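You operate a simulated robot arm through the tools that you are given. There is no shell and no other tool. Be economical: measure what you need, move in short steps, check, and stop when the job is done.

The job below is to be done with a simulated two-armed robot. You get a single attempt, and the scene is never put back.

TASK
Put the grey grommet on the top of the wall bench away on the top of the press bench. Then fetch the copper lug and set it on top of the slim white carton. Then put the label labelled "desk" from the rack shelf seat on the fitting stand on top of the black adapter. Then put the small blue box on the handled white panel seat on the fitting stand away on the lower shelf of the low black bench. Then take the black hinge plate on the rig bench top and put it away on the top of the gauge bench. Then take the heat sink and leave it on top of the blue strap roll. Then open the sorter drawer. The order counts. Set down upright: copper lug, label.

It is judged by the outcome, as a careful person would: the job done as asked, and still so three seconds after it is handed in. It fails if anything else is knocked over, pushed out of place, dropped, spilled or broken.

THE ROBOT
Two 7-joint arms with fingered hands on one trunk, on a base that drives. Base frame: it is fixed to the floor where the robot stands at the start and does not move with it; the origin is under the middle of the robot, x ahead of it, y to its left, z up. Units: cm, degrees, N and s.
The left shoulder is at the start at [3.4, 10.4, 119.5], the right one opposite. Places, roughly: black adapter (5x8x4 cm) [-100, 1560, 80]; black hinge plate (8x10x5 cm) [-770, 780, 90]; blue strap roll (8x8x5 cm) [-770, 1150, 90]; copper lug (5x4x5 cm) [-220, 1730, 80]; grey grommet (4x4x3 cm) [50, 20, 90]; heat sink (6x6x4 cm) [-770, 1130, 90]; label [-100, 1575, 75]; lower shelf of the low black bench (108x18 cm) [-288, 942, 28]; slim white carton [50, 1725, 75]; small blue box (8x6x5 cm) [-30, 1560, 80]; sorter drawer [-770, 920, 90]; top of the gauge bench [180, 460, 90]; top of the press bench [-90, 100, 90]. Payload 2.4 kg a hand.
The TCP of each hand is the grasp point between the finger pads, 1.7 cm short of the fingertips. In the tool frame z runs along the fingers and y along their closing line. The gripper opens to 8.8 cm. The gripper's body begins 4.7 cm behind the TCP. The gripper is a hand of 2 fingers: y runs from the thumb to the fingers, the wrist lies at [0, 0, -16.5] in the tool frame.
Orientation is told as [roll, pitch, yaw] about the base's x, y, z axes, in that order, counted from this pose: with the fingers straight down and closing along the base's y, the tool's x points along the base's -x, its y along +y and its z along -z.

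THE INTERFACE
- The arms move only by the tool step_arm. It takes "left_steps", "right_steps" or both (then of equal length, played together; a hand with none holds still); each is one flat list of numbers, 6 for each row, row after row: the turn, a rotation vector about the base's x, y, z in degrees, then the shift along the base's x, y, z in cm. In form: [ax, ay, az, dx, dy, dz, ax, ay, az, dx, dy, dz, ...]. A call has 1 to 20 rows; each row is the pose to reach, as a shift and turn from the pose commanded when the call began. Rows are played at 5 a second. More than 5 cm and 8.6 degrees between two rows, and nothing of the call is played. A pose out of reach is approached as far as the arm can. The call stops where the force on the tool passes 40 N (or 10 N more than at its start, if that is more) or the arm is blocked; 0.2 s more then pass. In this call time passes only in rows, and 0.2 s behind the last. The reply holds the time, the measured pose of the TCP, the force on the tool along the base axes, the opening and the grip force, in the units named above and with some noise, with the torque about the TCP (base axes, N m) and any sound that the robot's microphone picked up.
- Cameras (640 x 400 px; columns grow to the right, rows downward): "scene" is now at [9.76, 6.78, 112.38]; the picture's right is [0.63, -0.78, -0.00], its down [-0.22, -0.18, -0.96] and it looks along [0.75, 0.60, -0.28] (base axes); focal length 214 px, centre (320, 200). "left" rides on the left gripper at [-5, 0.3, -6.3] in its tool frame; the picture's right is [-0.06, -1.00, 0.00], its down [0.78, -0.05, -0.62] and it looks along [0.62, -0.04, 0.79] (tool axes); focal length 275 px, centre (320, 200). "right" rides on the right gripper at [5, 0.3, -6.3] in its tool frame; the picture's right is [-0.06, 1.00, 0.00], its down [-0.78, -0.05, -0.62] and it looks along [-0.62, -0.04, 0.79] (tool axes); focal length 275 px, centre (320, 200). There is no depth. A picture from a camera that has moved, and an enlarged one, comes with that camera's place and axes in the base frame and with its lens. The place of the scene camera against the robot may be out by one fixed shift of up to 2.5 cm in any direction.
- grab_frame(camera): a new picture of that camera. It takes no simulated time.
- move_column(by): slides the trunk up (or, below 0, down) by that many cm; the arms and the scene camera ride with it, the base frame stays. It gives what a move gives, with no picture.
- steer(legs): drives the robot by 1 to 6 legs, each [ahead, left, turn to the left] in cm, cm and degrees, along the robot's own axes; the way and the turn of a leg run together, so that a leg with both is an arc; at most 150 cm and 180 degrees a leg. The arms and the cameras ride along, it lands a little off, and it stops where it bumps. It gives what a move gives.
- move_fingers(finger1, thumb_bend, hand): sets how far each is bent, from 0 (flat) to 100 (curled in); at 30 the hand is open as for a grip, at 70 the pads meet at the TCP. One left out holds its place. A second passes; each finger stops where it meets its share of the squeeze, and holds until it gets a number again. It is the only way to open and close the hand. It gives what a move gives, with no picture; readings hold the bend of each and the force on the fingers (four entries, about 0 where the hand has none), thumb and palm.
- turn_head(pan, tilt): turns the head with the scene camera to pan (to the left, within 60 degrees either way) and tilt (down, from -29 to 69), counted from straight ahead of the robot. It gives what a move gives.
- close_up(camera, box): a new picture of the part [left, top, right, bottom] of that camera's present view, enlarged. It takes no simulated time.
- job_done(): hands the job in; it is judged then, once.

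Go step by step. Nothing tells you exact positions but the pictures and the camera data: compare them with the known pose of the tool, close in by small moves and look again before you grip or let go. The budget is 196 turns and 192 pictures, counting those below and the enlarged ones. Unless the task says otherwise, let go and move clear before handing in.

The tools are called as a command line: name --argument value ..., lists and objects as JSON in quotes. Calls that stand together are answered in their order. step_arm: Moves the arms, as the interface text tells. Its arguments: {"type":"object","properties":{"left_steps":{"type":"array"},"right_steps":{"type":"array"}},"required":[]} The other tools are called the same way: move_column (by) slides the trunk up or down; move_fingers (finger1, thumb_bend, hand) moves the fingers one by one; steer (legs) drives the base; turn_head (pan, tilt) turns the head that bears the scene camera; grab_frame (camera) takes a picture; close_up (camera, box) takes an enlarged picture of a part of a camera's view; job_done () hands the job in.

At the start:

```text
time_s: 0.0
left_ee_pos: [31.26, 28.54, 121.48]
left_ee_rot: [0.0, 0.0, 0.0]
left_force: [-0.4, -0.4, 0.2]
left_wrist_torque: [-0.04, 0.02, 0.0]
left_opening: 8.81
left_grip_force: 0.1
left_shape: jaw
left_bend: [30.0, 30.0]
left_finger forces: [0.0, 0.0, 0.1, 0.1, 0.0, 0.1]
right_ee_pos: [35.63, -1.29, 121.41]
right_ee_rot: [0.0, 0.0, 0.0]
right_force: [-0.2, 0.7, 0.0]
right_wrist_torque: [0.01, 0.0, 0.02]
right_opening: 8.81
right_grip_force: 0.0
right_shape: jaw
right_bend: [30.0, 30.0]
right_finger forces: [0.0, 0.1, 0.0, 0.1, 0.1, 0.0]
trunk travel left (down, up): [-42.5, 42.5]
robot x, y, heading: [-0.44, 0.17, -0.3]
head pan, tilt: [41.5, -28.6]
```

scene: 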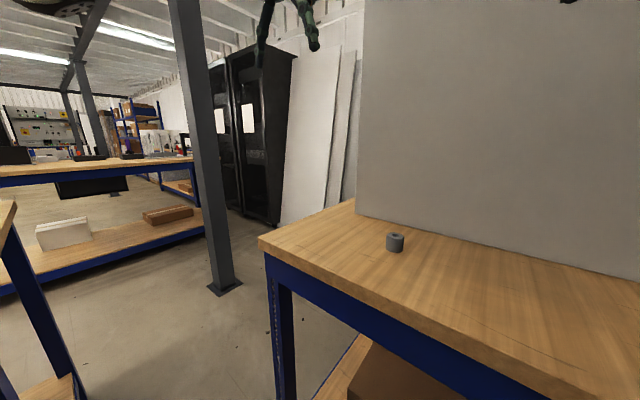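
right: 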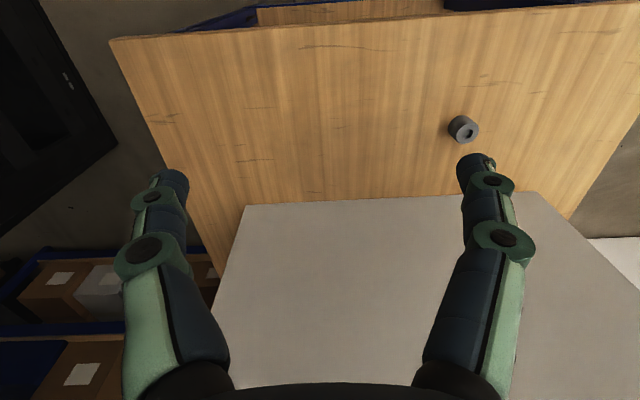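
left: 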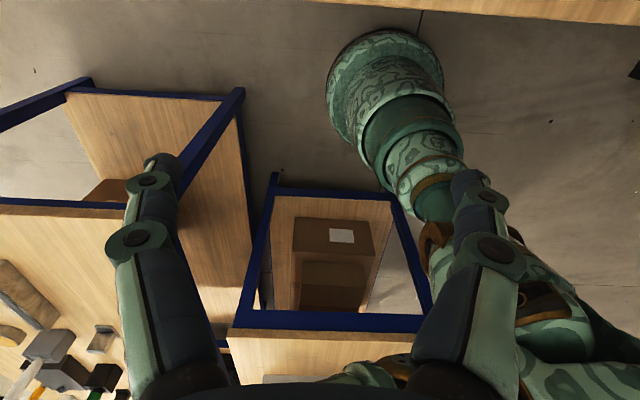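

The grommet sits on the wall bench near [48, 19, 91], at the edge of the left hand's reach. I'll drive a little closer and look again.

steer --legs '[[5, 0, 0]]'

grab_frame --camera "right"

turn_head --pan 60 --tilt -20

grab_frame --camera "scene"

```text
time_s: 0.9
left_ee_pos: [36.23, 28.55, 121.38]
left_ee_rot: [0.0, 0.2, 0.0]
left_force: [0.5, 0.0, 0.5]
left_wrist_torque: [0.01, 0.01, -0.01]
left_opening: 8.78
left_grip_force: 0.1
left_shape: jaw
left_bend: [30.0, 30.0]
left_finger forces: [0.1, 0.1, 0.1, 0.1, 0.0, 0.1]
right_ee_pos: [40.78, -1.46, 121.35]
right_ee_rot: [0.0, 0.0, 0.1]
right_force: [0.1, -0.3, 0.5]
right_wrist_torque: [0.0, 0.02, 0.0]
right_opening: 8.81
right_grip_force: 0.0
right_shape: jaw
right_bend: [30.0, 30.0]
right_finger forces: [0.1, 0.0, 0.0, 0.0, 0.0, 0.1]
trunk travel left (down, up): [-42.5, 42.5]
robot x, y, heading: [5.29, 0.11, -0.0]
head pan, tilt: [41.5, -28.6]
```

```text
188 pictures are left
camera right: at [35.73, -1.0, 127.72], right [0.06, 1.0, 0.0], down [0.78, -0.05, 0.62], along [0.62, -0.04, -0.79], focal length 275 px, centre (320, 200)
```

right: 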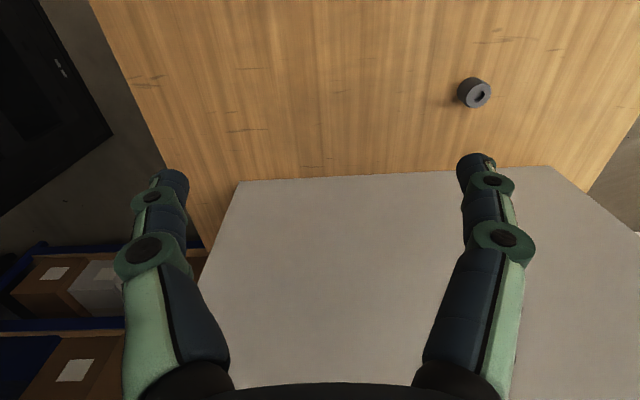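

```text
time_s: 1.7
left_ee_pos: [36.18, 28.58, 121.47]
left_ee_rot: [0.0, 0.0, 0.0]
left_force: [0.5, -0.1, -0.4]
left_wrist_torque: [-0.01, -0.01, 0.01]
left_opening: 8.79
left_grip_force: 0.1
left_shape: jaw
left_bend: [30.0, 30.0]
left_finger forces: [0.0, 0.0, 0.1, 0.0, 0.0, 0.0]
right_ee_pos: [40.7, -1.27, 121.39]
right_ee_rot: [0.0, 0.0, 0.0]
right_force: [0.3, -0.4, 0.2]
right_wrist_torque: [-0.01, -0.03, 0.03]
right_opening: 8.81
right_grip_force: 0.0
right_shape: jaw
right_bend: [30.0, 30.0]
right_finger forces: [0.1, 0.0, 0.0, 0.1, 0.0, 0.0]
trunk travel left (down, up): [-42.5, 42.5]
robot x, y, heading: [5.19, 0.09, -0.1]
head pan, tilt: [60.0, -20.0]
```

```text
187 pictures are left
camera scene: at [12.92, 8.49, 112.85], right [0.81, -0.59, 0.0], down [-0.14, -0.19, -0.97], along [0.57, 0.79, -0.23], focal length 214 px, centre (320, 200)
```

scene: 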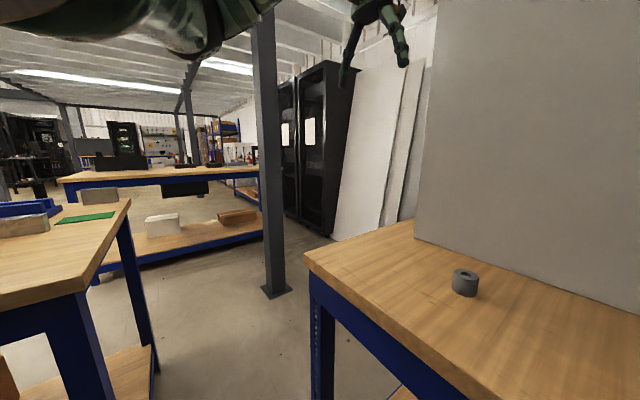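

The grommet is near [48, 18, 91]. I'll bring the left hand above it and check with its camera.

step_arm --left_steps '[0, 0, 0, 2, -1.8, -3.5, 0, 0, 0, 4, -3.6, -7, 0, 0, 0, 6, -5.4, -10.5, 0, 0, 0, 8, -7.2, -14, 0, 0, 0, 10, -9, -17.5, 0, 0, 0, 11.6, -10.6, -20.5]'

turn_head --pan 30 --tilt -10

grab_frame --camera "left"

grab_frame --camera "scene"

```text
time_s: 3.1
left_ee_pos: [47.78, 18.03, 100.92]
left_ee_rot: [0.1, -0.1, 0.1]
left_force: [-1.2, 0.9, -0.3]
left_wrist_torque: [-0.02, 0.01, -0.02]
left_opening: 8.81
left_grip_force: 0.1
left_shape: jaw
left_bend: [30.0, 30.0]
left_finger forces: [0.1, 0.0, 0.1, 0.0, 0.0, 0.0]
right_ee_pos: [40.73, -1.28, 121.5]
right_ee_rot: [0.0, 0.0, -0.1]
right_force: [0.0, 0.9, -0.3]
right_wrist_torque: [0.02, -0.01, 0.03]
right_opening: 8.8
right_grip_force: 0.0
right_shape: jaw
right_bend: [30.0, 30.0]
right_finger forces: [0.0, 0.0, 0.1, 0.0, 0.0, 0.0]
trunk travel left (down, up): [-42.5, 42.5]
robot x, y, heading: [4.98, 0.08, 0.0]
head pan, tilt: [60.0, -20.0]
```

```text
time_s: 4.1
left_ee_pos: [47.83, 17.92, 101.02]
left_ee_rot: [0.0, 0.1, -0.1]
left_force: [0.1, -0.5, 0.5]
left_wrist_torque: [-0.01, -0.01, 0.04]
left_opening: 8.81
left_grip_force: 0.1
left_shape: jaw
left_bend: [30.0, 30.0]
left_finger forces: [0.1, 0.0, 0.0, 0.0, 0.1, 0.0]
right_ee_pos: [40.64, -1.35, 121.38]
right_ee_rot: [0.0, 0.0, 0.0]
right_force: [0.0, 0.8, 0.2]
right_wrist_torque: [-0.02, 0.02, -0.02]
right_opening: 8.79
right_grip_force: 0.0
right_shape: jaw
right_bend: [30.0, 30.0]
right_finger forces: [0.0, 0.1, 0.0, 0.1, 0.0, 0.0]
trunk travel left (down, up): [-42.5, 42.5]
robot x, y, heading: [5.11, -0.26, 0.0]
head pan, tilt: [30.0, -10.0]
```

```text
186 pictures are left
camera left: at [52.61, 18.25, 107.31], right [0.06, -1.0, 0.0], down [-0.78, -0.05, 0.62], along [-0.62, -0.04, -0.79], focal length 275 px, centre (320, 200)
```

left: 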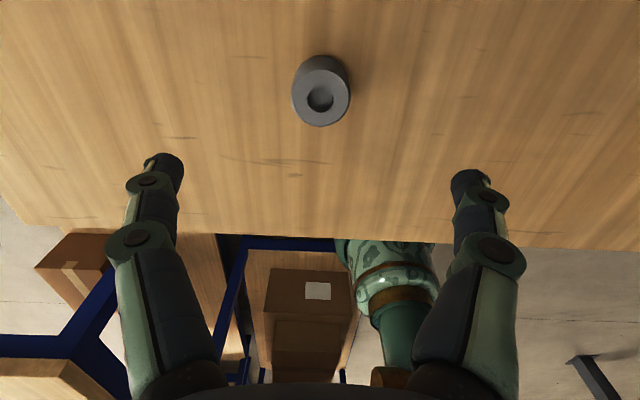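

```text
185 pictures are left
camera scene: at [11.38, 9.37, 113.19], right [0.91, -0.42, 0.0], down [-0.08, -0.18, -0.98], along [0.41, 0.89, -0.2], focal length 214 px, centre (320, 200)
```

scene: 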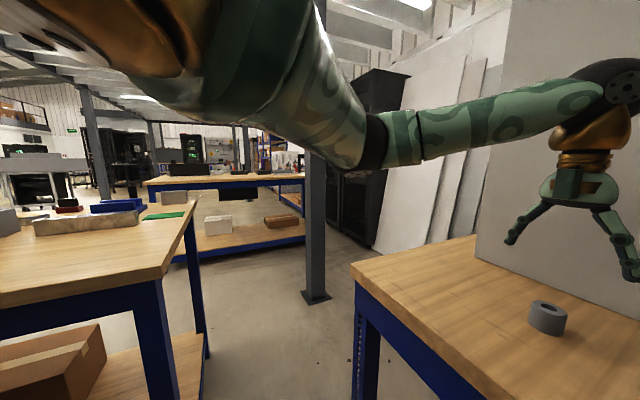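

The hand is centred over the grommet. I'll lower it toward z≈92.3 and check.

step_arm --left_steps '[0, 0, 0, 0.2, 0, -3, 0, 0, 0, 0.2, 0, -6, 0, 0, 0, 0.2, 0, -7.5, 0, 0, 0, 0.2, 0, -8.6]'

grab_frame --camera "left"

grab_frame --camera "scene"

```text
time_s: 5.1
left_ee_pos: [47.83, 18.01, 92.21]
left_ee_rot: [-0.1, -0.1, 0.0]
left_force: [0.5, -0.1, 0.2]
left_wrist_torque: [-0.01, 0.03, 0.01]
left_opening: 8.76
left_grip_force: 0.0
left_shape: jaw
left_bend: [30.0, 30.0]
left_finger forces: [0.0, 0.0, 0.1, 0.0, 0.1, 0.1]
right_ee_pos: [40.75, -1.18, 121.45]
right_ee_rot: [0.0, 0.0, 0.0]
right_force: [-0.2, -0.1, 0.4]
right_wrist_torque: [0.04, 0.01, -0.03]
right_opening: 8.79
right_grip_force: 0.0
right_shape: jaw
right_bend: [30.0, 30.0]
right_finger forces: [0.0, 0.0, 0.0, 0.1, 0.0, 0.0]
trunk travel left (down, up): [-42.5, 42.5]
robot x, y, heading: [4.82, 0.07, -0.2]
head pan, tilt: [30.0, -10.0]
```

```text
184 pictures are left
camera left: at [52.79, 18.17, 98.63], right [0.06, -1.0, 0.0], down [-0.78, -0.05, 0.62], along [-0.62, -0.04, -0.79], focal length 275 px, centre (320, 200)
```

left: 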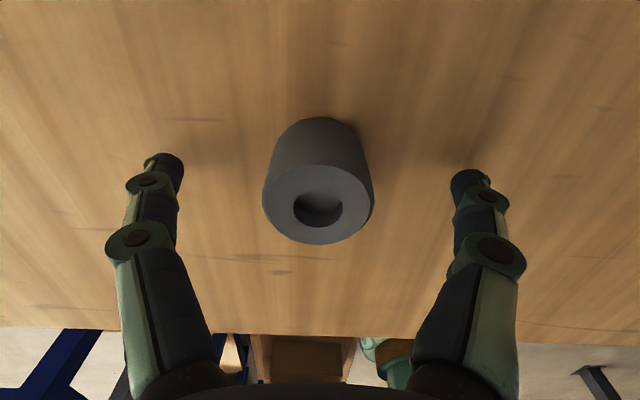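

```text
183 pictures are left
camera scene: at [11.32, 9.4, 113.19], right [0.91, -0.41, 0.0], down [-0.08, -0.18, -0.98], along [0.41, 0.89, -0.2], focal length 214 px, centre (320, 200)
```

scene: 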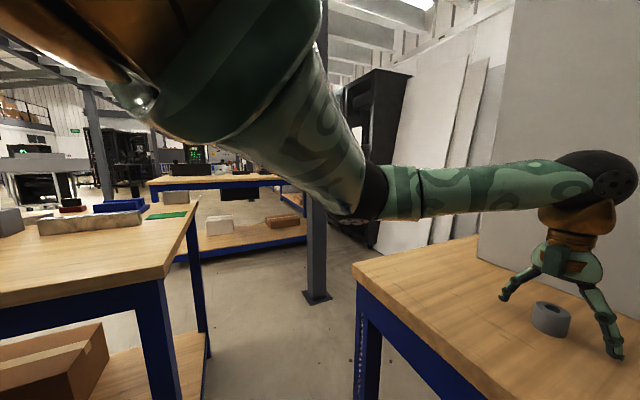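

The grommet is centred between the fingers. I'll lower slightly and grip.

step_arm --left_steps '[0, 0, 0, 0, 0, -0.4]'

move_fingers --hand "left" --finger1 70 --thumb_bend 70

step_arm --left_steps '[0, 0, 0, 0, 0, 4, 0, 0, 0, 0, 0, 8, 0, 0, 0, 0, 0, 12]'

grab_frame --camera "left"

turn_head --pan 0 --tilt 0

grab_frame --camera "scene"

```text
time_s: 5.5
left_ee_pos: [47.92, 18.03, 91.88]
left_ee_rot: [0.0, 0.0, 0.2]
left_force: [-0.4, -0.2, 0.3]
left_wrist_torque: [0.02, 0.0, 0.01]
left_opening: 8.78
left_grip_force: 0.0
left_shape: jaw
left_bend: [30.0, 30.0]
left_finger forces: [0.0, 0.0, 0.0, 0.0, 0.0, 0.1]
right_ee_pos: [40.52, -1.32, 121.42]
right_ee_rot: [0.0, 0.1, 0.0]
right_force: [-0.6, 0.2, -0.3]
right_wrist_torque: [0.04, 0.01, 0.02]
right_opening: 8.79
right_grip_force: 0.2
right_shape: jaw
right_bend: [30.0, 30.0]
right_finger forces: [0.0, 0.0, 0.0, 0.0, 0.1, 0.0]
trunk travel left (down, up): [-42.5, 42.5]
robot x, y, heading: [5.1, 0.45, -0.4]
head pan, tilt: [30.0, -10.0]
```

```text
time_s: 6.5
left_ee_pos: [48.0, 17.93, 92.04]
left_ee_rot: [0.0, -0.2, 0.1]
left_force: [3.1, 2.1, 19.9]
left_wrist_torque: [0.58, -0.07, -0.1]
left_opening: 2.29
left_grip_force: 13.4
left_shape: fingers
left_bend: [61.0, 66.0]
left_finger forces: [23.4, 0.1, 0.0, 0.0, 3.7, 0.0]
right_ee_pos: [40.69, -1.2, 121.48]
right_ee_rot: [-0.1, -0.2, 0.0]
right_force: [0.5, 0.3, -0.9]
right_wrist_torque: [-0.03, -0.04, 0.02]
right_opening: 8.78
right_grip_force: 0.0
right_shape: jaw
right_bend: [30.0, 30.0]
right_finger forces: [0.0, 0.0, 0.0, 0.0, 0.0, 0.0]
trunk travel left (down, up): [-42.5, 42.5]
robot x, y, heading: [5.49, -0.26, 0.0]
head pan, tilt: [30.0, -10.0]
```

```text
time_s: 7.3
left_ee_pos: [47.98, 17.94, 104.04]
left_ee_rot: [-0.1, 0.2, 0.0]
left_force: [-0.8, 0.2, -0.6]
left_wrist_torque: [-0.01, 0.02, 0.01]
left_opening: 2.21
left_grip_force: 6.9
left_shape: fingers
left_bend: [58.0, 65.0]
left_finger forces: [6.1, 0.0, 0.0, 0.0, 6.1, 0.0]
right_ee_pos: [40.55, -1.26, 121.44]
right_ee_rot: [-0.1, 0.0, 0.0]
right_force: [-0.5, 1.1, 1.0]
right_wrist_torque: [0.0, -0.02, 0.01]
right_opening: 8.79
right_grip_force: 0.2
right_shape: jaw
right_bend: [30.0, 30.0]
right_finger forces: [0.0, 0.0, 0.0, 0.1, 0.1, 0.0]
trunk travel left (down, up): [-42.5, 42.5]
robot x, y, heading: [5.35, 0.08, -0.0]
head pan, tilt: [30.0, -10.0]
```

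```text
182 pictures are left
camera left: at [52.86, 18.2, 110.3], right [0.06, -1.0, 0.0], down [-0.78, -0.05, 0.62], along [-0.62, -0.04, -0.78], focal length 275 px, centre (320, 200)
```

left: 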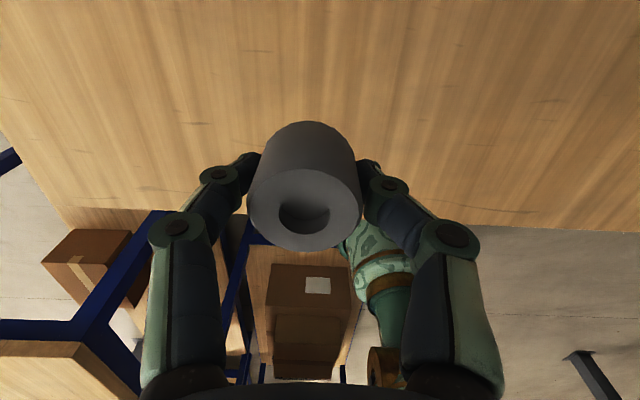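

```text
time_s: 8.2
left_ee_pos: [48.13, 18.02, 104.01]
left_ee_rot: [0.0, -0.1, 0.0]
left_force: [-0.2, -0.9, -0.2]
left_wrist_torque: [-0.01, -0.03, 0.02]
left_opening: 2.21
left_grip_force: 6.2
left_shape: fingers
left_bend: [58.0, 65.0]
left_finger forces: [6.1, 0.0, 0.0, 0.1, 6.0, 0.0]
right_ee_pos: [40.67, -1.35, 121.33]
right_ee_rot: [0.0, -0.1, 0.1]
right_force: [-0.2, -0.8, -0.5]
right_wrist_torque: [-0.01, 0.01, 0.0]
right_opening: 8.81
right_grip_force: 0.2
right_shape: jaw
right_bend: [30.0, 30.0]
right_finger forces: [0.0, 0.1, 0.0, 0.0, 0.1, 0.1]
trunk travel left (down, up): [-42.5, 42.5]
robot x, y, heading: [4.74, 0.1, -0.0]
head pan, tilt: [0.0, 0.0]
```

```text
181 pictures are left
camera scene: at [12.36, 8.86, 113.06], right [0.85, -0.52, 0.0], down [-0.11, -0.18, -0.98], along [0.51, 0.83, -0.21], focal length 214 px, centre (320, 200)
```

scene: 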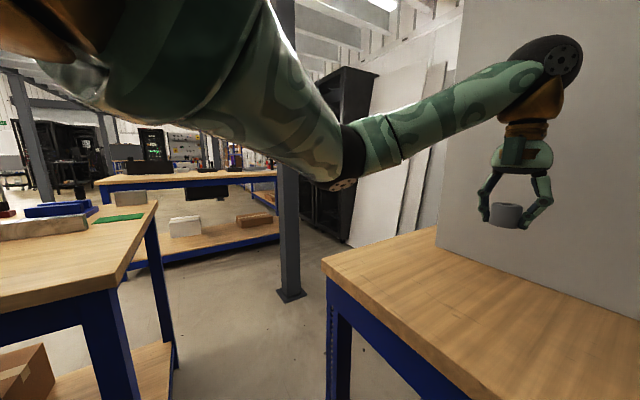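

The grommet is held. The head's direction seems to lag behind the commands, so I'll check that while lifting the hand higher.

turn_head --pan 0 --tilt 0

grab_frame --camera "scene"

turn_head --pan 0 --tilt 0

grab_frame --camera "scene"

```text
time_s: 8.8
left_ee_pos: [48.07, 17.87, 103.96]
left_ee_rot: [0.0, 0.0, 0.0]
left_force: [-0.7, -0.1, -0.2]
left_wrist_torque: [0.02, -0.02, 0.02]
left_opening: 2.21
left_grip_force: 5.8
left_shape: fingers
left_bend: [58.0, 65.0]
left_finger forces: [6.2, 0.0, 0.0, 0.0, 6.1, 0.0]
right_ee_pos: [40.6, -1.26, 121.31]
right_ee_rot: [0.1, 0.0, 0.0]
right_force: [0.2, 0.7, 0.3]
right_wrist_torque: [0.0, 0.0, -0.01]
right_opening: 8.79
right_grip_force: 0.2
right_shape: jaw
right_bend: [30.0, 30.0]
right_finger forces: [0.1, 0.0, 0.1, 0.1, 0.0, 0.1]
trunk travel left (down, up): [-42.5, 42.5]
robot x, y, heading: [5.07, -0.14, -0.0]
head pan, tilt: [0.0, 0.0]
```

```text
180 pictures are left
camera scene: at [12.41, 8.83, 113.05], right [0.85, -0.53, 0.0], down [-0.11, -0.18, -0.98], along [0.52, 0.83, -0.21], focal length 214 px, centre (320, 200)
```

scene: 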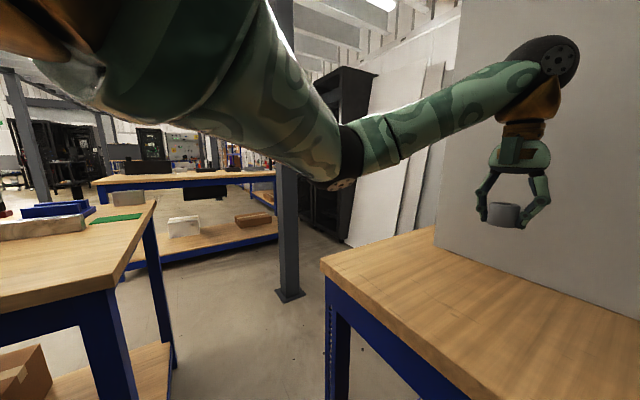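

```text
time_s: 9.4
left_ee_pos: [48.0, 18.03, 104.0]
left_ee_rot: [0.0, 0.0, 0.0]
left_force: [0.6, 0.1, 0.0]
left_wrist_torque: [-0.03, -0.04, -0.01]
left_opening: 2.21
left_grip_force: 6.1
left_shape: fingers
left_bend: [58.0, 65.0]
left_finger forces: [6.1, 0.0, 0.0, 0.0, 6.0, 0.1]
right_ee_pos: [40.68, -1.34, 121.38]
right_ee_rot: [0.0, 0.0, 0.0]
right_force: [1.2, 0.2, 0.3]
right_wrist_torque: [0.01, 0.03, -0.02]
right_opening: 8.78
right_grip_force: 0.0
right_shape: jaw
right_bend: [30.0, 30.0]
right_finger forces: [0.1, 0.1, 0.0, 0.1, 0.1, 0.0]
trunk travel left (down, up): [-42.5, 42.5]
robot x, y, heading: [4.95, 0.19, 0.2]
head pan, tilt: [0.0, 0.0]
```

```text
179 pictures are left
camera scene: at [12.45, 8.8, 113.04], right [0.85, -0.53, 0.0], down [-0.11, -0.18, -0.98], along [0.52, 0.83, -0.21], focal length 214 px, centre (320, 200)
```

scene: 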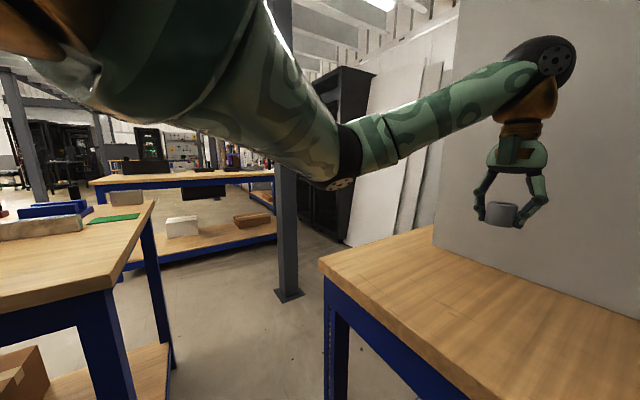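

The head is being blocked by the raised left arm; it should free up once the arm draws back. The bench at the left is the press bench, with its near end free. I'll retract the arm, back up, turn left 90° and look.

step_arm --left_steps '[0, 0, 0, -2, 1.5, 4, 0, 0, 0, -4, 3, 8, 0, 0, 0, -6, 4.5, 12, 0, 0, 0, -8, 6, 16, 0, 0, 0, -11, 7, 18]'

steer --legs '[[-10, 0, 0], [0, 0, 90]]'

turn_head --pan 0 --tilt 10

grab_frame --camera "scene"

grab_frame --camera "right"

```text
time_s: 10.6
left_ee_pos: [36.75, 24.95, 121.94]
left_ee_rot: [-0.1, 0.1, 0.1]
left_force: [-0.1, -0.3, 0.8]
left_wrist_torque: [0.03, 0.0, -0.01]
left_opening: 2.21
left_grip_force: 6.0
left_shape: fingers
left_bend: [58.0, 65.0]
left_finger forces: [6.1, 0.1, 0.1, 0.0, 6.1, 0.0]
right_ee_pos: [40.62, -1.25, 121.33]
right_ee_rot: [0.0, -0.1, -0.1]
right_force: [-1.0, -0.9, -0.2]
right_wrist_torque: [0.0, 0.0, -0.01]
right_opening: 8.79
right_grip_force: 0.1
right_shape: jaw
right_bend: [30.0, 30.0]
right_finger forces: [0.0, 0.0, 0.1, 0.0, 0.0, 0.0]
trunk travel left (down, up): [-42.5, 42.5]
robot x, y, heading: [5.11, -0.01, -0.2]
head pan, tilt: [0.0, 0.0]
```

```text
time_s: 15.6
left_ee_pos: [-29.76, 32.0, 121.94]
left_ee_rot: [0.1, 0.1, 89.8]
left_force: [0.2, 0.9, -1.0]
left_wrist_torque: [-0.03, 0.0, 0.01]
left_opening: 2.19
left_grip_force: 5.8
left_shape: fingers
left_bend: [58.0, 65.0]
left_finger forces: [6.0, 0.0, 0.1, 0.0, 5.9, 0.0]
right_ee_pos: [-3.67, 35.63, 121.4]
right_ee_rot: [0.0, 0.0, 89.7]
right_force: [0.8, 0.6, -0.2]
right_wrist_torque: [0.01, 0.0, 0.01]
right_opening: 8.8
right_grip_force: 0.1
right_shape: jaw
right_bend: [30.0, 30.0]
right_finger forces: [0.0, 0.0, 0.1, 0.0, 0.1, 0.0]
trunk travel left (down, up): [-42.5, 42.5]
robot x, y, heading: [-5.41, 0.38, 89.8]
head pan, tilt: [0.0, 0.0]
```

```text
time_s: 16.3
left_ee_pos: [-29.77, 32.04, 121.84]
left_ee_rot: [0.0, 0.0, 89.8]
left_force: [-0.5, -0.5, 0.0]
left_wrist_torque: [0.03, 0.02, 0.0]
left_opening: 2.18
left_grip_force: 5.8
left_shape: fingers
left_bend: [58.0, 65.0]
left_finger forces: [6.0, 0.1, 0.1, 0.0, 5.9, 0.0]
right_ee_pos: [-3.58, 35.66, 121.38]
right_ee_rot: [0.0, -0.1, 89.7]
right_force: [-0.4, -1.0, 1.0]
right_wrist_torque: [0.0, 0.01, 0.01]
right_opening: 8.81
right_grip_force: 0.1
right_shape: jaw
right_bend: [30.0, 30.0]
right_finger forces: [0.1, 0.0, 0.0, 0.0, 0.1, 0.0]
trunk travel left (down, up): [-42.5, 42.5]
robot x, y, heading: [-4.95, 0.1, 89.6]
head pan, tilt: [0.0, 10.0]
```

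```text
178 pictures are left
camera scene: at [-5.45, 13.16, 113.41], right [1.0, 0.0, 0.0], down [0.0, -0.17, -0.98], along [0.0, 0.98, -0.17], focal length 214 px, centre (320, 200)
```

scene: 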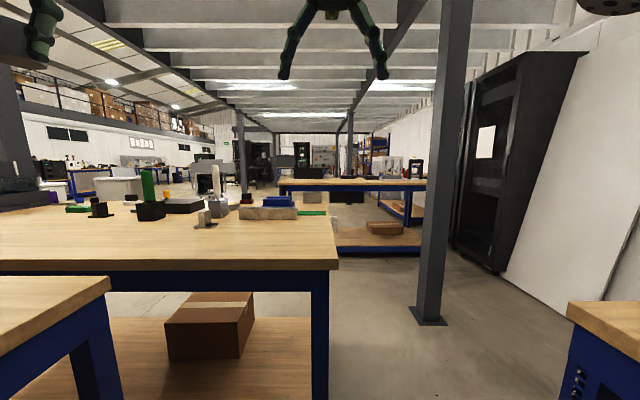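

```text
177 pictures are left
camera right: at [-3.94, 30.65, 127.75], right [-1.0, 0.07, 0.0], down [0.05, 0.78, 0.62], along [0.04, 0.62, -0.79], focal length 275 px, centre (320, 200)
```

right: 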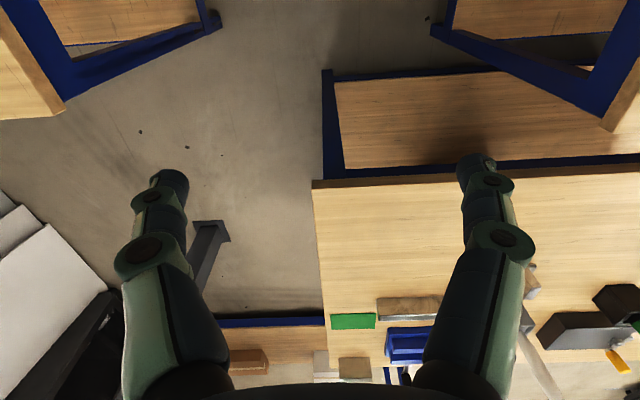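

The press bench's near edge is at y≈58 with its right end at x≈-1; the front strip is clear. Driving ahead 26 cm and moving the left hand over it.

steer --legs '[[26, 0, 0]]'

step_arm --left_steps '[0, 0, 0, 2, 2, -4, 0, 0, 0, 4, 4, -8, 0, 0, 0, 6, 6, -12, 0, 0, 0, 8, 8, -16, 0, 0, 0, 10, 10, -19, 0, 0, 0, 12, 12, -22]'

grab_frame --camera "left"

grab_frame --camera "scene"

```text
time_s: 18.2
left_ee_pos: [-29.52, 57.81, 121.83]
left_ee_rot: [0.0, -0.1, 89.7]
left_force: [-0.2, 0.3, -0.6]
left_wrist_torque: [0.02, -0.05, 0.03]
left_opening: 2.2
left_grip_force: 5.9
left_shape: fingers
left_bend: [58.0, 65.0]
left_finger forces: [5.9, 0.0, 0.0, 0.1, 6.0, 0.0]
right_ee_pos: [-3.53, 61.42, 121.31]
right_ee_rot: [0.0, -0.2, 89.8]
right_force: [-0.4, 0.8, 0.8]
right_wrist_torque: [0.03, -0.01, 0.04]
right_opening: 8.79
right_grip_force: 0.1
right_shape: jaw
right_bend: [30.0, 30.0]
right_finger forces: [0.0, 0.0, 0.0, 0.0, 0.0, 0.0]
trunk travel left (down, up): [-42.5, 42.5]
robot x, y, heading: [-4.66, 25.81, 89.9]
head pan, tilt: [0.0, 10.0]
```

```text
time_s: 19.6
left_ee_pos: [-17.61, 69.97, 99.75]
left_ee_rot: [0.0, 0.0, 89.8]
left_force: [0.4, 0.3, -0.5]
left_wrist_torque: [0.0, -0.03, 0.01]
left_opening: 2.2
left_grip_force: 6.1
left_shape: fingers
left_bend: [58.0, 65.0]
left_finger forces: [6.0, 0.0, 0.1, 0.0, 6.0, 0.0]
right_ee_pos: [-3.55, 61.5, 121.36]
right_ee_rot: [0.0, 0.0, 89.8]
right_force: [-1.3, -0.8, 0.5]
right_wrist_torque: [0.01, -0.02, 0.02]
right_opening: 8.8
right_grip_force: 0.1
right_shape: jaw
right_bend: [30.0, 30.0]
right_finger forces: [0.0, 0.0, 0.1, 0.1, 0.0, 0.0]
trunk travel left (down, up): [-42.5, 42.5]
robot x, y, heading: [-4.89, 25.87, 89.6]
head pan, tilt: [0.0, 10.0]
```

```text
176 pictures are left
camera left: at [-18.01, 74.88, 106.03], right [1.0, 0.06, 0.0], down [0.05, -0.78, 0.62], along [0.04, -0.62, -0.79], focal length 275 px, centre (320, 200)
```

left: 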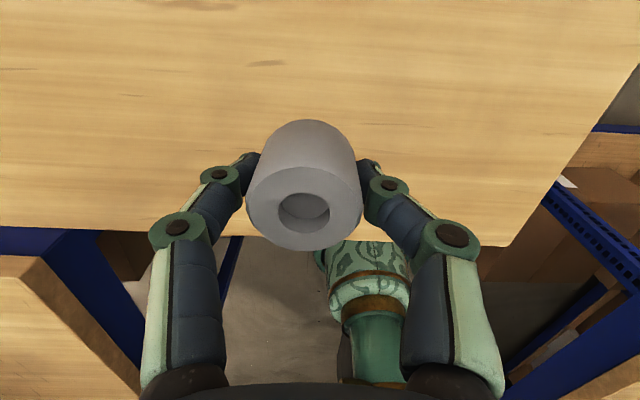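

```text
175 pictures are left
camera scene: at [-5.34, 39.03, 113.4], right [1.0, 0.0, 0.0], down [0.0, -0.17, -0.98], along [0.0, 0.98, -0.17], focal length 214 px, centre (320, 200)
```

scene: 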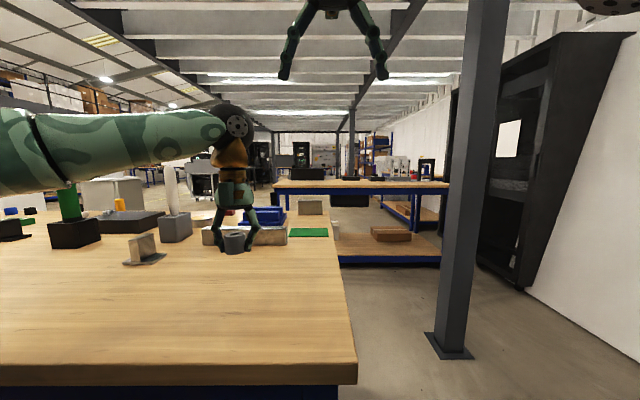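

There is clear bench under the hand. Lowering to just above the surface.

step_arm --left_steps '[0, 0, 0, 0, 0, -4, 0, 0, 0, 0, 0, -6.5, 0, 0, 0, 0, 0, -7.2]'

step_arm --left_steps '[0, 0, 0, 0, 0, -0.3]'

grab_frame --camera "left"

```text
time_s: 20.4
left_ee_pos: [-17.68, 69.9, 92.63]
left_ee_rot: [0.0, 0.0, 89.8]
left_force: [-1.2, -0.2, -0.8]
left_wrist_torque: [0.01, -0.02, -0.02]
left_opening: 2.18
left_grip_force: 5.8
left_shape: fingers
left_bend: [58.0, 65.0]
left_finger forces: [6.0, 0.0, 0.0, 0.0, 6.0, 0.0]
right_ee_pos: [-3.5, 61.6, 121.49]
right_ee_rot: [-0.1, 0.0, 89.9]
right_force: [-0.6, -0.1, 0.1]
right_wrist_torque: [-0.01, 0.0, 0.0]
right_opening: 8.79
right_grip_force: 0.0
right_shape: jaw
right_bend: [30.0, 30.0]
right_finger forces: [0.0, 0.0, 0.0, 0.0, 0.0, 0.0]
trunk travel left (down, up): [-42.5, 42.5]
robot x, y, heading: [-5.29, 26.03, 89.9]
head pan, tilt: [0.0, 10.0]
```

```text
time_s: 20.8
left_ee_pos: [-17.74, 69.77, 92.19]
left_ee_rot: [0.0, 0.0, 89.7]
left_force: [-0.4, -0.2, 0.6]
left_wrist_torque: [0.03, 0.03, 0.0]
left_opening: 2.19
left_grip_force: 5.7
left_shape: fingers
left_bend: [58.0, 65.0]
left_finger forces: [5.9, 0.0, 0.0, 0.0, 6.0, 0.1]
right_ee_pos: [-3.43, 61.5, 121.45]
right_ee_rot: [0.0, 0.0, 89.8]
right_force: [0.6, -0.1, 0.5]
right_wrist_torque: [0.02, -0.04, -0.01]
right_opening: 8.78
right_grip_force: 0.0
right_shape: jaw
right_bend: [30.0, 30.0]
right_finger forces: [0.1, 0.0, 0.0, 0.0, 0.0, 0.0]
trunk travel left (down, up): [-42.5, 42.5]
robot x, y, heading: [-5.04, 25.64, 89.7]
head pan, tilt: [0.0, 10.0]
```

```text
174 pictures are left
camera left: at [-18.11, 74.76, 98.63], right [1.0, 0.06, 0.0], down [0.05, -0.78, 0.62], along [0.04, -0.62, -0.79], focal length 275 px, centre (320, 200)
```

left: 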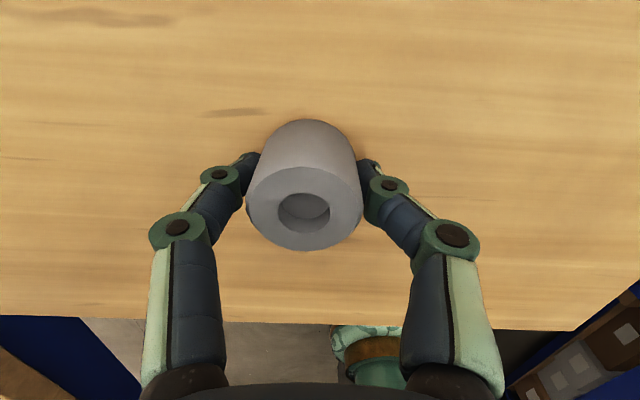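

Almost on the surface. I'll ease down the last few millimetres until contact shows.

step_arm --left_steps '[0, 0, 0, 0, 0, -0.2, 0, 0, 0, 0, 0, -0.4]'

```text
time_s: 21.4
left_ee_pos: [-17.7, 69.86, 92.14]
left_ee_rot: [0.1, -0.1, 89.8]
left_force: [-1.5, -0.1, 11.2]
left_wrist_torque: [0.03, 0.3, -0.05]
left_opening: 2.2
left_grip_force: 11.3
left_shape: fingers
left_bend: [60.0, 65.0]
left_finger forces: [16.7, 0.0, 0.1, 0.1, 5.7, 0.0]
right_ee_pos: [-3.41, 61.48, 121.36]
right_ee_rot: [0.0, -0.1, 89.8]
right_force: [-0.1, 0.0, 0.1]
right_wrist_torque: [0.03, 0.0, -0.01]
right_opening: 8.79
right_grip_force: 0.1
right_shape: jaw
right_bend: [30.0, 30.0]
right_finger forces: [0.1, 0.1, 0.1, 0.1, 0.0, 0.0]
trunk travel left (down, up): [-42.5, 42.5]
robot x, y, heading: [-5.02, 25.54, 89.8]
head pan, tilt: [0.0, 10.0]
```

Contact made. Releasing, lifting clear, then surveying the route from a raised trunk.

move_fingers --hand "left" --finger1 30 --thumb_bend 30

step_arm --left_steps '[0, 0, 0, 0, 0, 5, 0, 0, 0, 0, 0, 10, 0, 0, 0, -2, -2, 14, 0, 0, 0, -4, -4, 18, 0, 0, 0, -6, -6, 22, 0, 0, 0, -8, -8, 26, 0, 0, 0, -10, -10, 29]'

move_column --by 40

turn_head --pan 0 --tilt 12

grab_frame --camera "scene"

turn_head --pan 60 --tilt 12

grab_frame --camera "scene"

```text
time_s: 22.4
left_ee_pos: [-17.7, 69.81, 91.93]
left_ee_rot: [0.0, 0.0, 89.7]
left_force: [0.5, 0.3, 0.3]
left_wrist_torque: [0.02, 0.01, 0.03]
left_opening: 8.35
left_grip_force: 0.0
left_shape: fingers
left_bend: [30.0, 30.0]
left_finger forces: [0.0, 0.0, 0.1, 0.0, 0.0, 0.0]
right_ee_pos: [-3.58, 61.55, 121.33]
right_ee_rot: [-0.1, 0.1, 89.7]
right_force: [0.4, -0.8, -0.4]
right_wrist_torque: [0.01, 0.04, 0.01]
right_opening: 8.8
right_grip_force: 0.0
right_shape: jaw
right_bend: [30.0, 30.0]
right_finger forces: [0.0, 0.0, 0.0, 0.0, 0.1, 0.0]
trunk travel left (down, up): [-42.5, 42.5]
robot x, y, heading: [-4.85, 26.0, 89.7]
head pan, tilt: [0.0, 10.0]
```

```text
time_s: 24.0
left_ee_pos: [-27.55, 59.67, 121.08]
left_ee_rot: [0.0, 0.1, 89.8]
left_force: [0.0, -0.1, -0.6]
left_wrist_torque: [0.0, -0.01, 0.01]
left_opening: 8.35
left_grip_force: 0.0
left_shape: fingers
left_bend: [30.0, 30.0]
left_finger forces: [0.0, 0.0, 0.0, 0.0, 0.1, 0.1]
right_ee_pos: [-3.56, 61.51, 121.38]
right_ee_rot: [0.0, -0.1, 89.8]
right_force: [0.1, 0.4, 0.3]
right_wrist_torque: [0.01, 0.0, -0.02]
right_opening: 8.82
right_grip_force: 0.0
right_shape: jaw
right_bend: [30.0, 30.0]
right_finger forces: [0.0, 0.1, 0.0, 0.1, 0.1, 0.0]
trunk travel left (down, up): [-42.5, 42.5]
robot x, y, heading: [-5.09, 25.5, 89.9]
head pan, tilt: [0.0, 10.0]
```

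```text
time_s: 27.8
left_ee_pos: [-27.71, 59.81, 160.95]
left_ee_rot: [0.0, -0.1, 89.8]
left_force: [0.3, -0.2, 0.3]
left_wrist_torque: [0.0, 0.0, 0.01]
left_opening: 8.33
left_grip_force: 0.0
left_shape: fingers
left_bend: [30.0, 30.0]
left_finger forces: [0.0, 0.1, 0.0, 0.1, 0.0, 0.0]
right_ee_pos: [-3.36, 61.57, 161.3]
right_ee_rot: [0.0, 0.1, 89.8]
right_force: [0.4, 1.0, 0.0]
right_wrist_torque: [0.03, -0.02, -0.03]
right_opening: 8.77
right_grip_force: 0.1
right_shape: jaw
right_bend: [30.0, 30.0]
right_finger forces: [0.1, 0.1, 0.0, 0.0, 0.0, 0.0]
trunk travel left (down, up): [-82.5, 2.5]
robot x, y, heading: [-5.2, 25.81, 89.8]
head pan, tilt: [0.0, 10.0]
```

```text
time_s: 28.4
left_ee_pos: [-27.66, 59.78, 161.01]
left_ee_rot: [0.1, -0.1, 89.9]
left_force: [-0.2, -0.3, 0.4]
left_wrist_torque: [-0.02, -0.01, 0.02]
left_opening: 8.35
left_grip_force: 0.0
left_shape: fingers
left_bend: [30.0, 30.0]
left_finger forces: [0.1, 0.1, 0.1, 0.0, 0.1, 0.1]
right_ee_pos: [-3.51, 61.59, 161.43]
right_ee_rot: [0.0, 0.0, 89.8]
right_force: [0.4, 0.4, 0.7]
right_wrist_torque: [0.01, 0.0, -0.02]
right_opening: 8.78
right_grip_force: 0.1
right_shape: jaw
right_bend: [30.0, 30.0]
right_finger forces: [0.1, 0.0, 0.0, 0.1, 0.0, 0.0]
trunk travel left (down, up): [-82.5, 2.5]
robot x, y, heading: [-5.08, 25.91, 89.7]
head pan, tilt: [0.0, 12.0]
```

```text
173 pictures are left
camera scene: at [-5.36, 38.71, 153.19], right [1.0, 0.0, 0.0], down [0.0, -0.21, -0.98], along [0.0, 0.98, -0.21], focal length 214 px, centre (320, 200)
```

scene: 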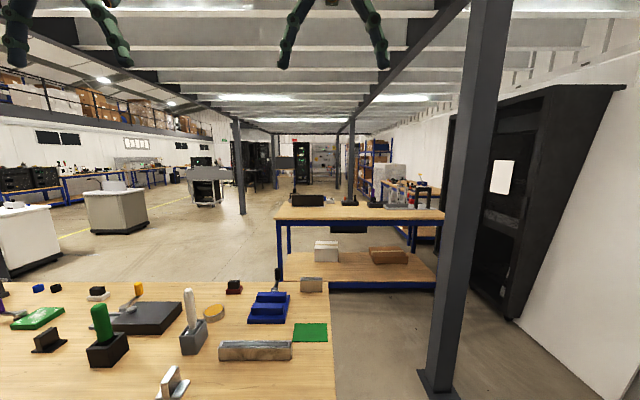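

```text
time_s: 29.7
left_ee_pos: [-27.76, 59.76, 161.02]
left_ee_rot: [0.1, 0.0, 89.8]
left_force: [0.3, -1.2, 0.1]
left_wrist_torque: [0.01, 0.01, 0.01]
left_opening: 8.34
left_grip_force: 0.0
left_shape: fingers
left_bend: [30.0, 30.0]
left_finger forces: [0.0, 0.1, 0.1, 0.1, 0.0, 0.0]
right_ee_pos: [-3.61, 61.48, 161.41]
right_ee_rot: [0.1, 0.0, 89.8]
right_force: [0.2, 0.0, -0.8]
right_wrist_torque: [0.0, 0.0, -0.04]
right_opening: 8.79
right_grip_force: 0.1
right_shape: jaw
right_bend: [30.0, 30.0]
right_finger forces: [0.1, 0.1, 0.1, 0.0, 0.0, 0.0]
trunk travel left (down, up): [-82.5, 2.5]
robot x, y, heading: [-5.15, 25.78, 89.8]
head pan, tilt: [60.0, 12.0]
```

```text
172 pictures are left
camera scene: at [-13.28, 34.41, 152.86], right [0.54, 0.84, 0.0], down [0.2, -0.13, -0.97], along [-0.82, 0.52, -0.24], focal length 214 px, centre (320, 200)
```

scene: 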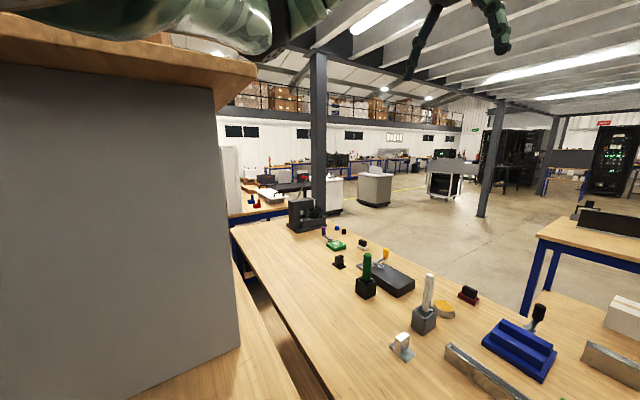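

The exit past the press bench corner looks too narrow, so I'll back to the start spot, check the grommet, and look around for the way out.

grab_frame --camera "right"

steer --legs '[[-26, 0, 0]]'

turn_head --pan 0 --tilt 45

grab_frame --camera "scene"

steer --legs '[[0, 0, 180]]'

turn_head --pan 0 --tilt 20

grab_frame --camera "scene"

turn_head --pan -60 --tilt 20

grab_frame --camera "scene"

```text
171 pictures are left
camera right: at [-3.86, 56.49, 167.75], right [-1.0, 0.07, 0.0], down [0.05, 0.78, 0.62], along [0.04, 0.62, -0.79], focal length 275 px, centre (320, 200)
```

right: 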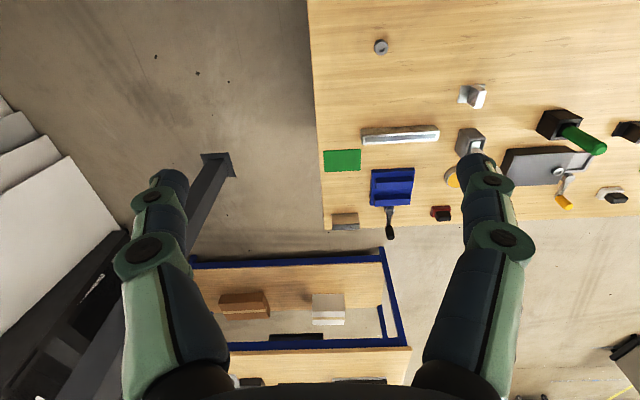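

```text
time_s: 31.6
left_ee_pos: [-27.79, 33.95, 160.86]
left_ee_rot: [-0.1, 0.0, 89.8]
left_force: [0.6, -0.1, -0.7]
left_wrist_torque: [0.01, 0.0, 0.0]
left_opening: 8.36
left_grip_force: 0.0
left_shape: fingers
left_bend: [30.0, 30.0]
left_finger forces: [0.0, 0.0, 0.0, 0.0, 0.1, 0.0]
right_ee_pos: [-3.53, 35.72, 161.34]
right_ee_rot: [0.0, -0.1, 89.7]
right_force: [0.1, 0.5, -0.1]
right_wrist_torque: [-0.02, 0.0, 0.01]
right_opening: 8.77
right_grip_force: 0.2
right_shape: jaw
right_bend: [30.0, 30.0]
right_finger forces: [0.0, 0.1, 0.1, 0.0, 0.0, 0.0]
trunk travel left (down, up): [-82.5, 2.5]
robot x, y, heading: [-5.11, 0.0, 89.7]
head pan, tilt: [60.0, 12.0]
```

```text
time_s: 32.9
left_ee_pos: [-27.87, 34.07, 160.91]
left_ee_rot: [0.0, 0.0, 89.7]
left_force: [-0.7, 0.3, -0.4]
left_wrist_torque: [0.0, -0.03, -0.03]
left_opening: 8.35
left_grip_force: 0.1
left_shape: fingers
left_bend: [30.0, 30.0]
left_finger forces: [0.0, 0.0, 0.0, 0.0, 0.0, 0.1]
right_ee_pos: [-3.45, 35.71, 161.37]
right_ee_rot: [0.0, -0.1, 89.8]
right_force: [-0.3, -0.7, 0.3]
right_wrist_torque: [0.01, -0.01, 0.0]
right_opening: 8.8
right_grip_force: 0.1
right_shape: jaw
right_bend: [30.0, 30.0]
right_finger forces: [0.1, 0.0, 0.0, 0.0, 0.0, 0.1]
trunk travel left (down, up): [-82.5, 2.5]
robot x, y, heading: [-5.1, 0.14, 89.8]
head pan, tilt: [0.0, 45.0]
```

```text
170 pictures are left
camera scene: at [-5.47, 11.7, 148.02], right [1.0, 0.0, 0.0], down [0.0, -0.71, -0.71], along [0.0, 0.71, -0.71], focal length 214 px, centre (320, 200)
```

scene: 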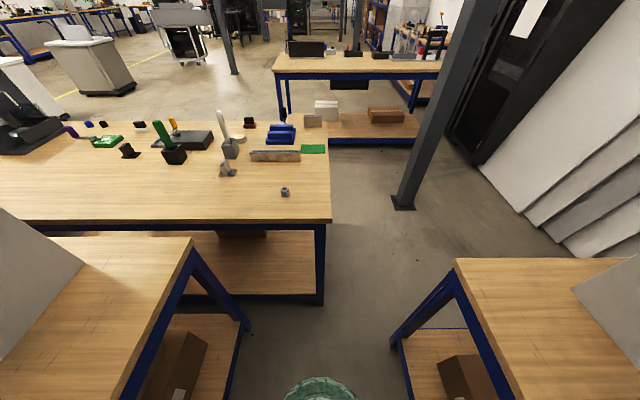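

```text
time_s: 40.7
left_ee_pos: [18.02, -33.81, 160.94]
left_ee_rot: [0.0, 0.0, -89.7]
left_force: [0.4, -0.5, -1.0]
left_wrist_torque: [0.0, 0.0, 0.0]
left_opening: 8.35
left_grip_force: 0.0
left_shape: fingers
left_bend: [30.0, 30.0]
left_finger forces: [0.0, 0.0, 0.1, 0.1, 0.0, 0.0]
right_ee_pos: [-6.12, -35.7, 161.43]
right_ee_rot: [0.0, 0.0, -89.6]
right_force: [0.8, -0.3, -0.2]
right_wrist_torque: [-0.01, 0.0, 0.04]
right_opening: 8.81
right_grip_force: 0.1
right_shape: jaw
right_bend: [30.0, 30.0]
right_finger forces: [0.0, 0.0, 0.1, 0.0, 0.0, 0.0]
trunk travel left (down, up): [-82.5, 2.5]
robot x, y, heading: [-4.99, -0.09, -89.7]
head pan, tilt: [0.0, 45.0]
```

```text
time_s: 41.5
left_ee_pos: [18.07, -33.71, 160.96]
left_ee_rot: [0.0, 0.0, -89.6]
left_force: [-0.4, 0.0, -0.1]
left_wrist_torque: [-0.01, -0.01, -0.02]
left_opening: 8.37
left_grip_force: 0.1
left_shape: fingers
left_bend: [30.0, 30.0]
left_finger forces: [0.0, 0.0, 0.0, 0.0, 0.1, 0.0]
right_ee_pos: [-6.09, -35.6, 161.42]
right_ee_rot: [0.0, 0.0, -89.6]
right_force: [0.0, 0.3, 1.2]
right_wrist_torque: [-0.02, 0.0, 0.01]
right_opening: 8.76
right_grip_force: 0.0
right_shape: jaw
right_bend: [30.0, 30.0]
right_finger forces: [0.1, 0.0, 0.0, 0.0, 0.0, 0.0]
trunk travel left (down, up): [-82.5, 2.5]
robot x, y, heading: [-5.4, 0.2, -89.5]
head pan, tilt: [0.0, 20.0]
```

```text
169 pictures are left
camera scene: at [-5.42, -11.02, 151.88], right [-1.0, -0.01, 0.0], down [0.0, 0.34, -0.94], along [0.01, -0.94, -0.34], focal length 214 px, centre (320, 200)
```

scene: 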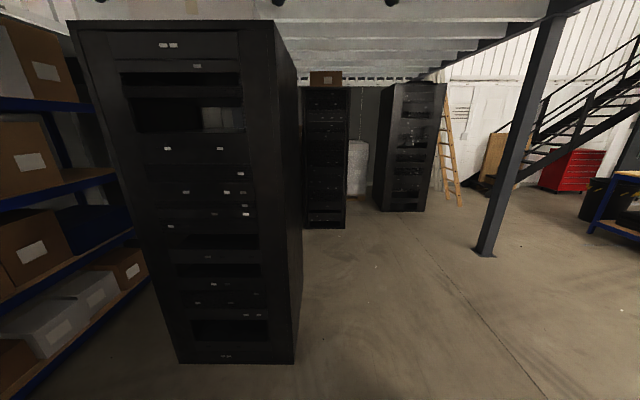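

```text
time_s: 42.9
left_ee_pos: [18.13, -33.74, 160.85]
left_ee_rot: [0.1, 0.0, -89.7]
left_force: [0.2, 0.3, 0.3]
left_wrist_torque: [-0.02, 0.0, 0.01]
left_opening: 8.33
left_grip_force: 0.0
left_shape: fingers
left_bend: [30.0, 30.0]
left_finger forces: [0.0, 0.0, 0.0, 0.0, 0.1, 0.1]
right_ee_pos: [-6.13, -35.64, 161.45]
right_ee_rot: [-0.1, 0.1, -89.6]
right_force: [-0.4, 0.2, 0.0]
right_wrist_torque: [-0.01, 0.02, -0.02]
right_opening: 8.77
right_grip_force: 0.0
right_shape: jaw
right_bend: [30.0, 30.0]
right_finger forces: [0.0, 0.0, 0.0, 0.0, 0.0, 0.0]
trunk travel left (down, up): [-82.5, 2.5]
robot x, y, heading: [-5.11, 0.04, -89.9]
head pan, tilt: [-60.0, 20.0]
```

```text
168 pictures are left
camera scene: at [-13.51, -6.42, 151.89], right [-0.51, 0.86, 0.0], down [0.29, 0.17, -0.94], along [-0.81, -0.48, -0.34], focal length 214 px, centre (320, 200)
```

scene: 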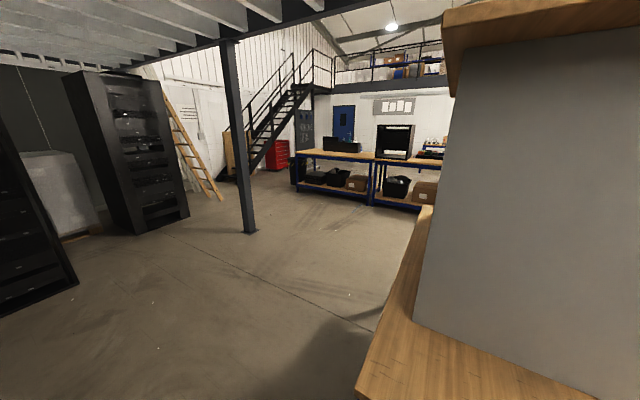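

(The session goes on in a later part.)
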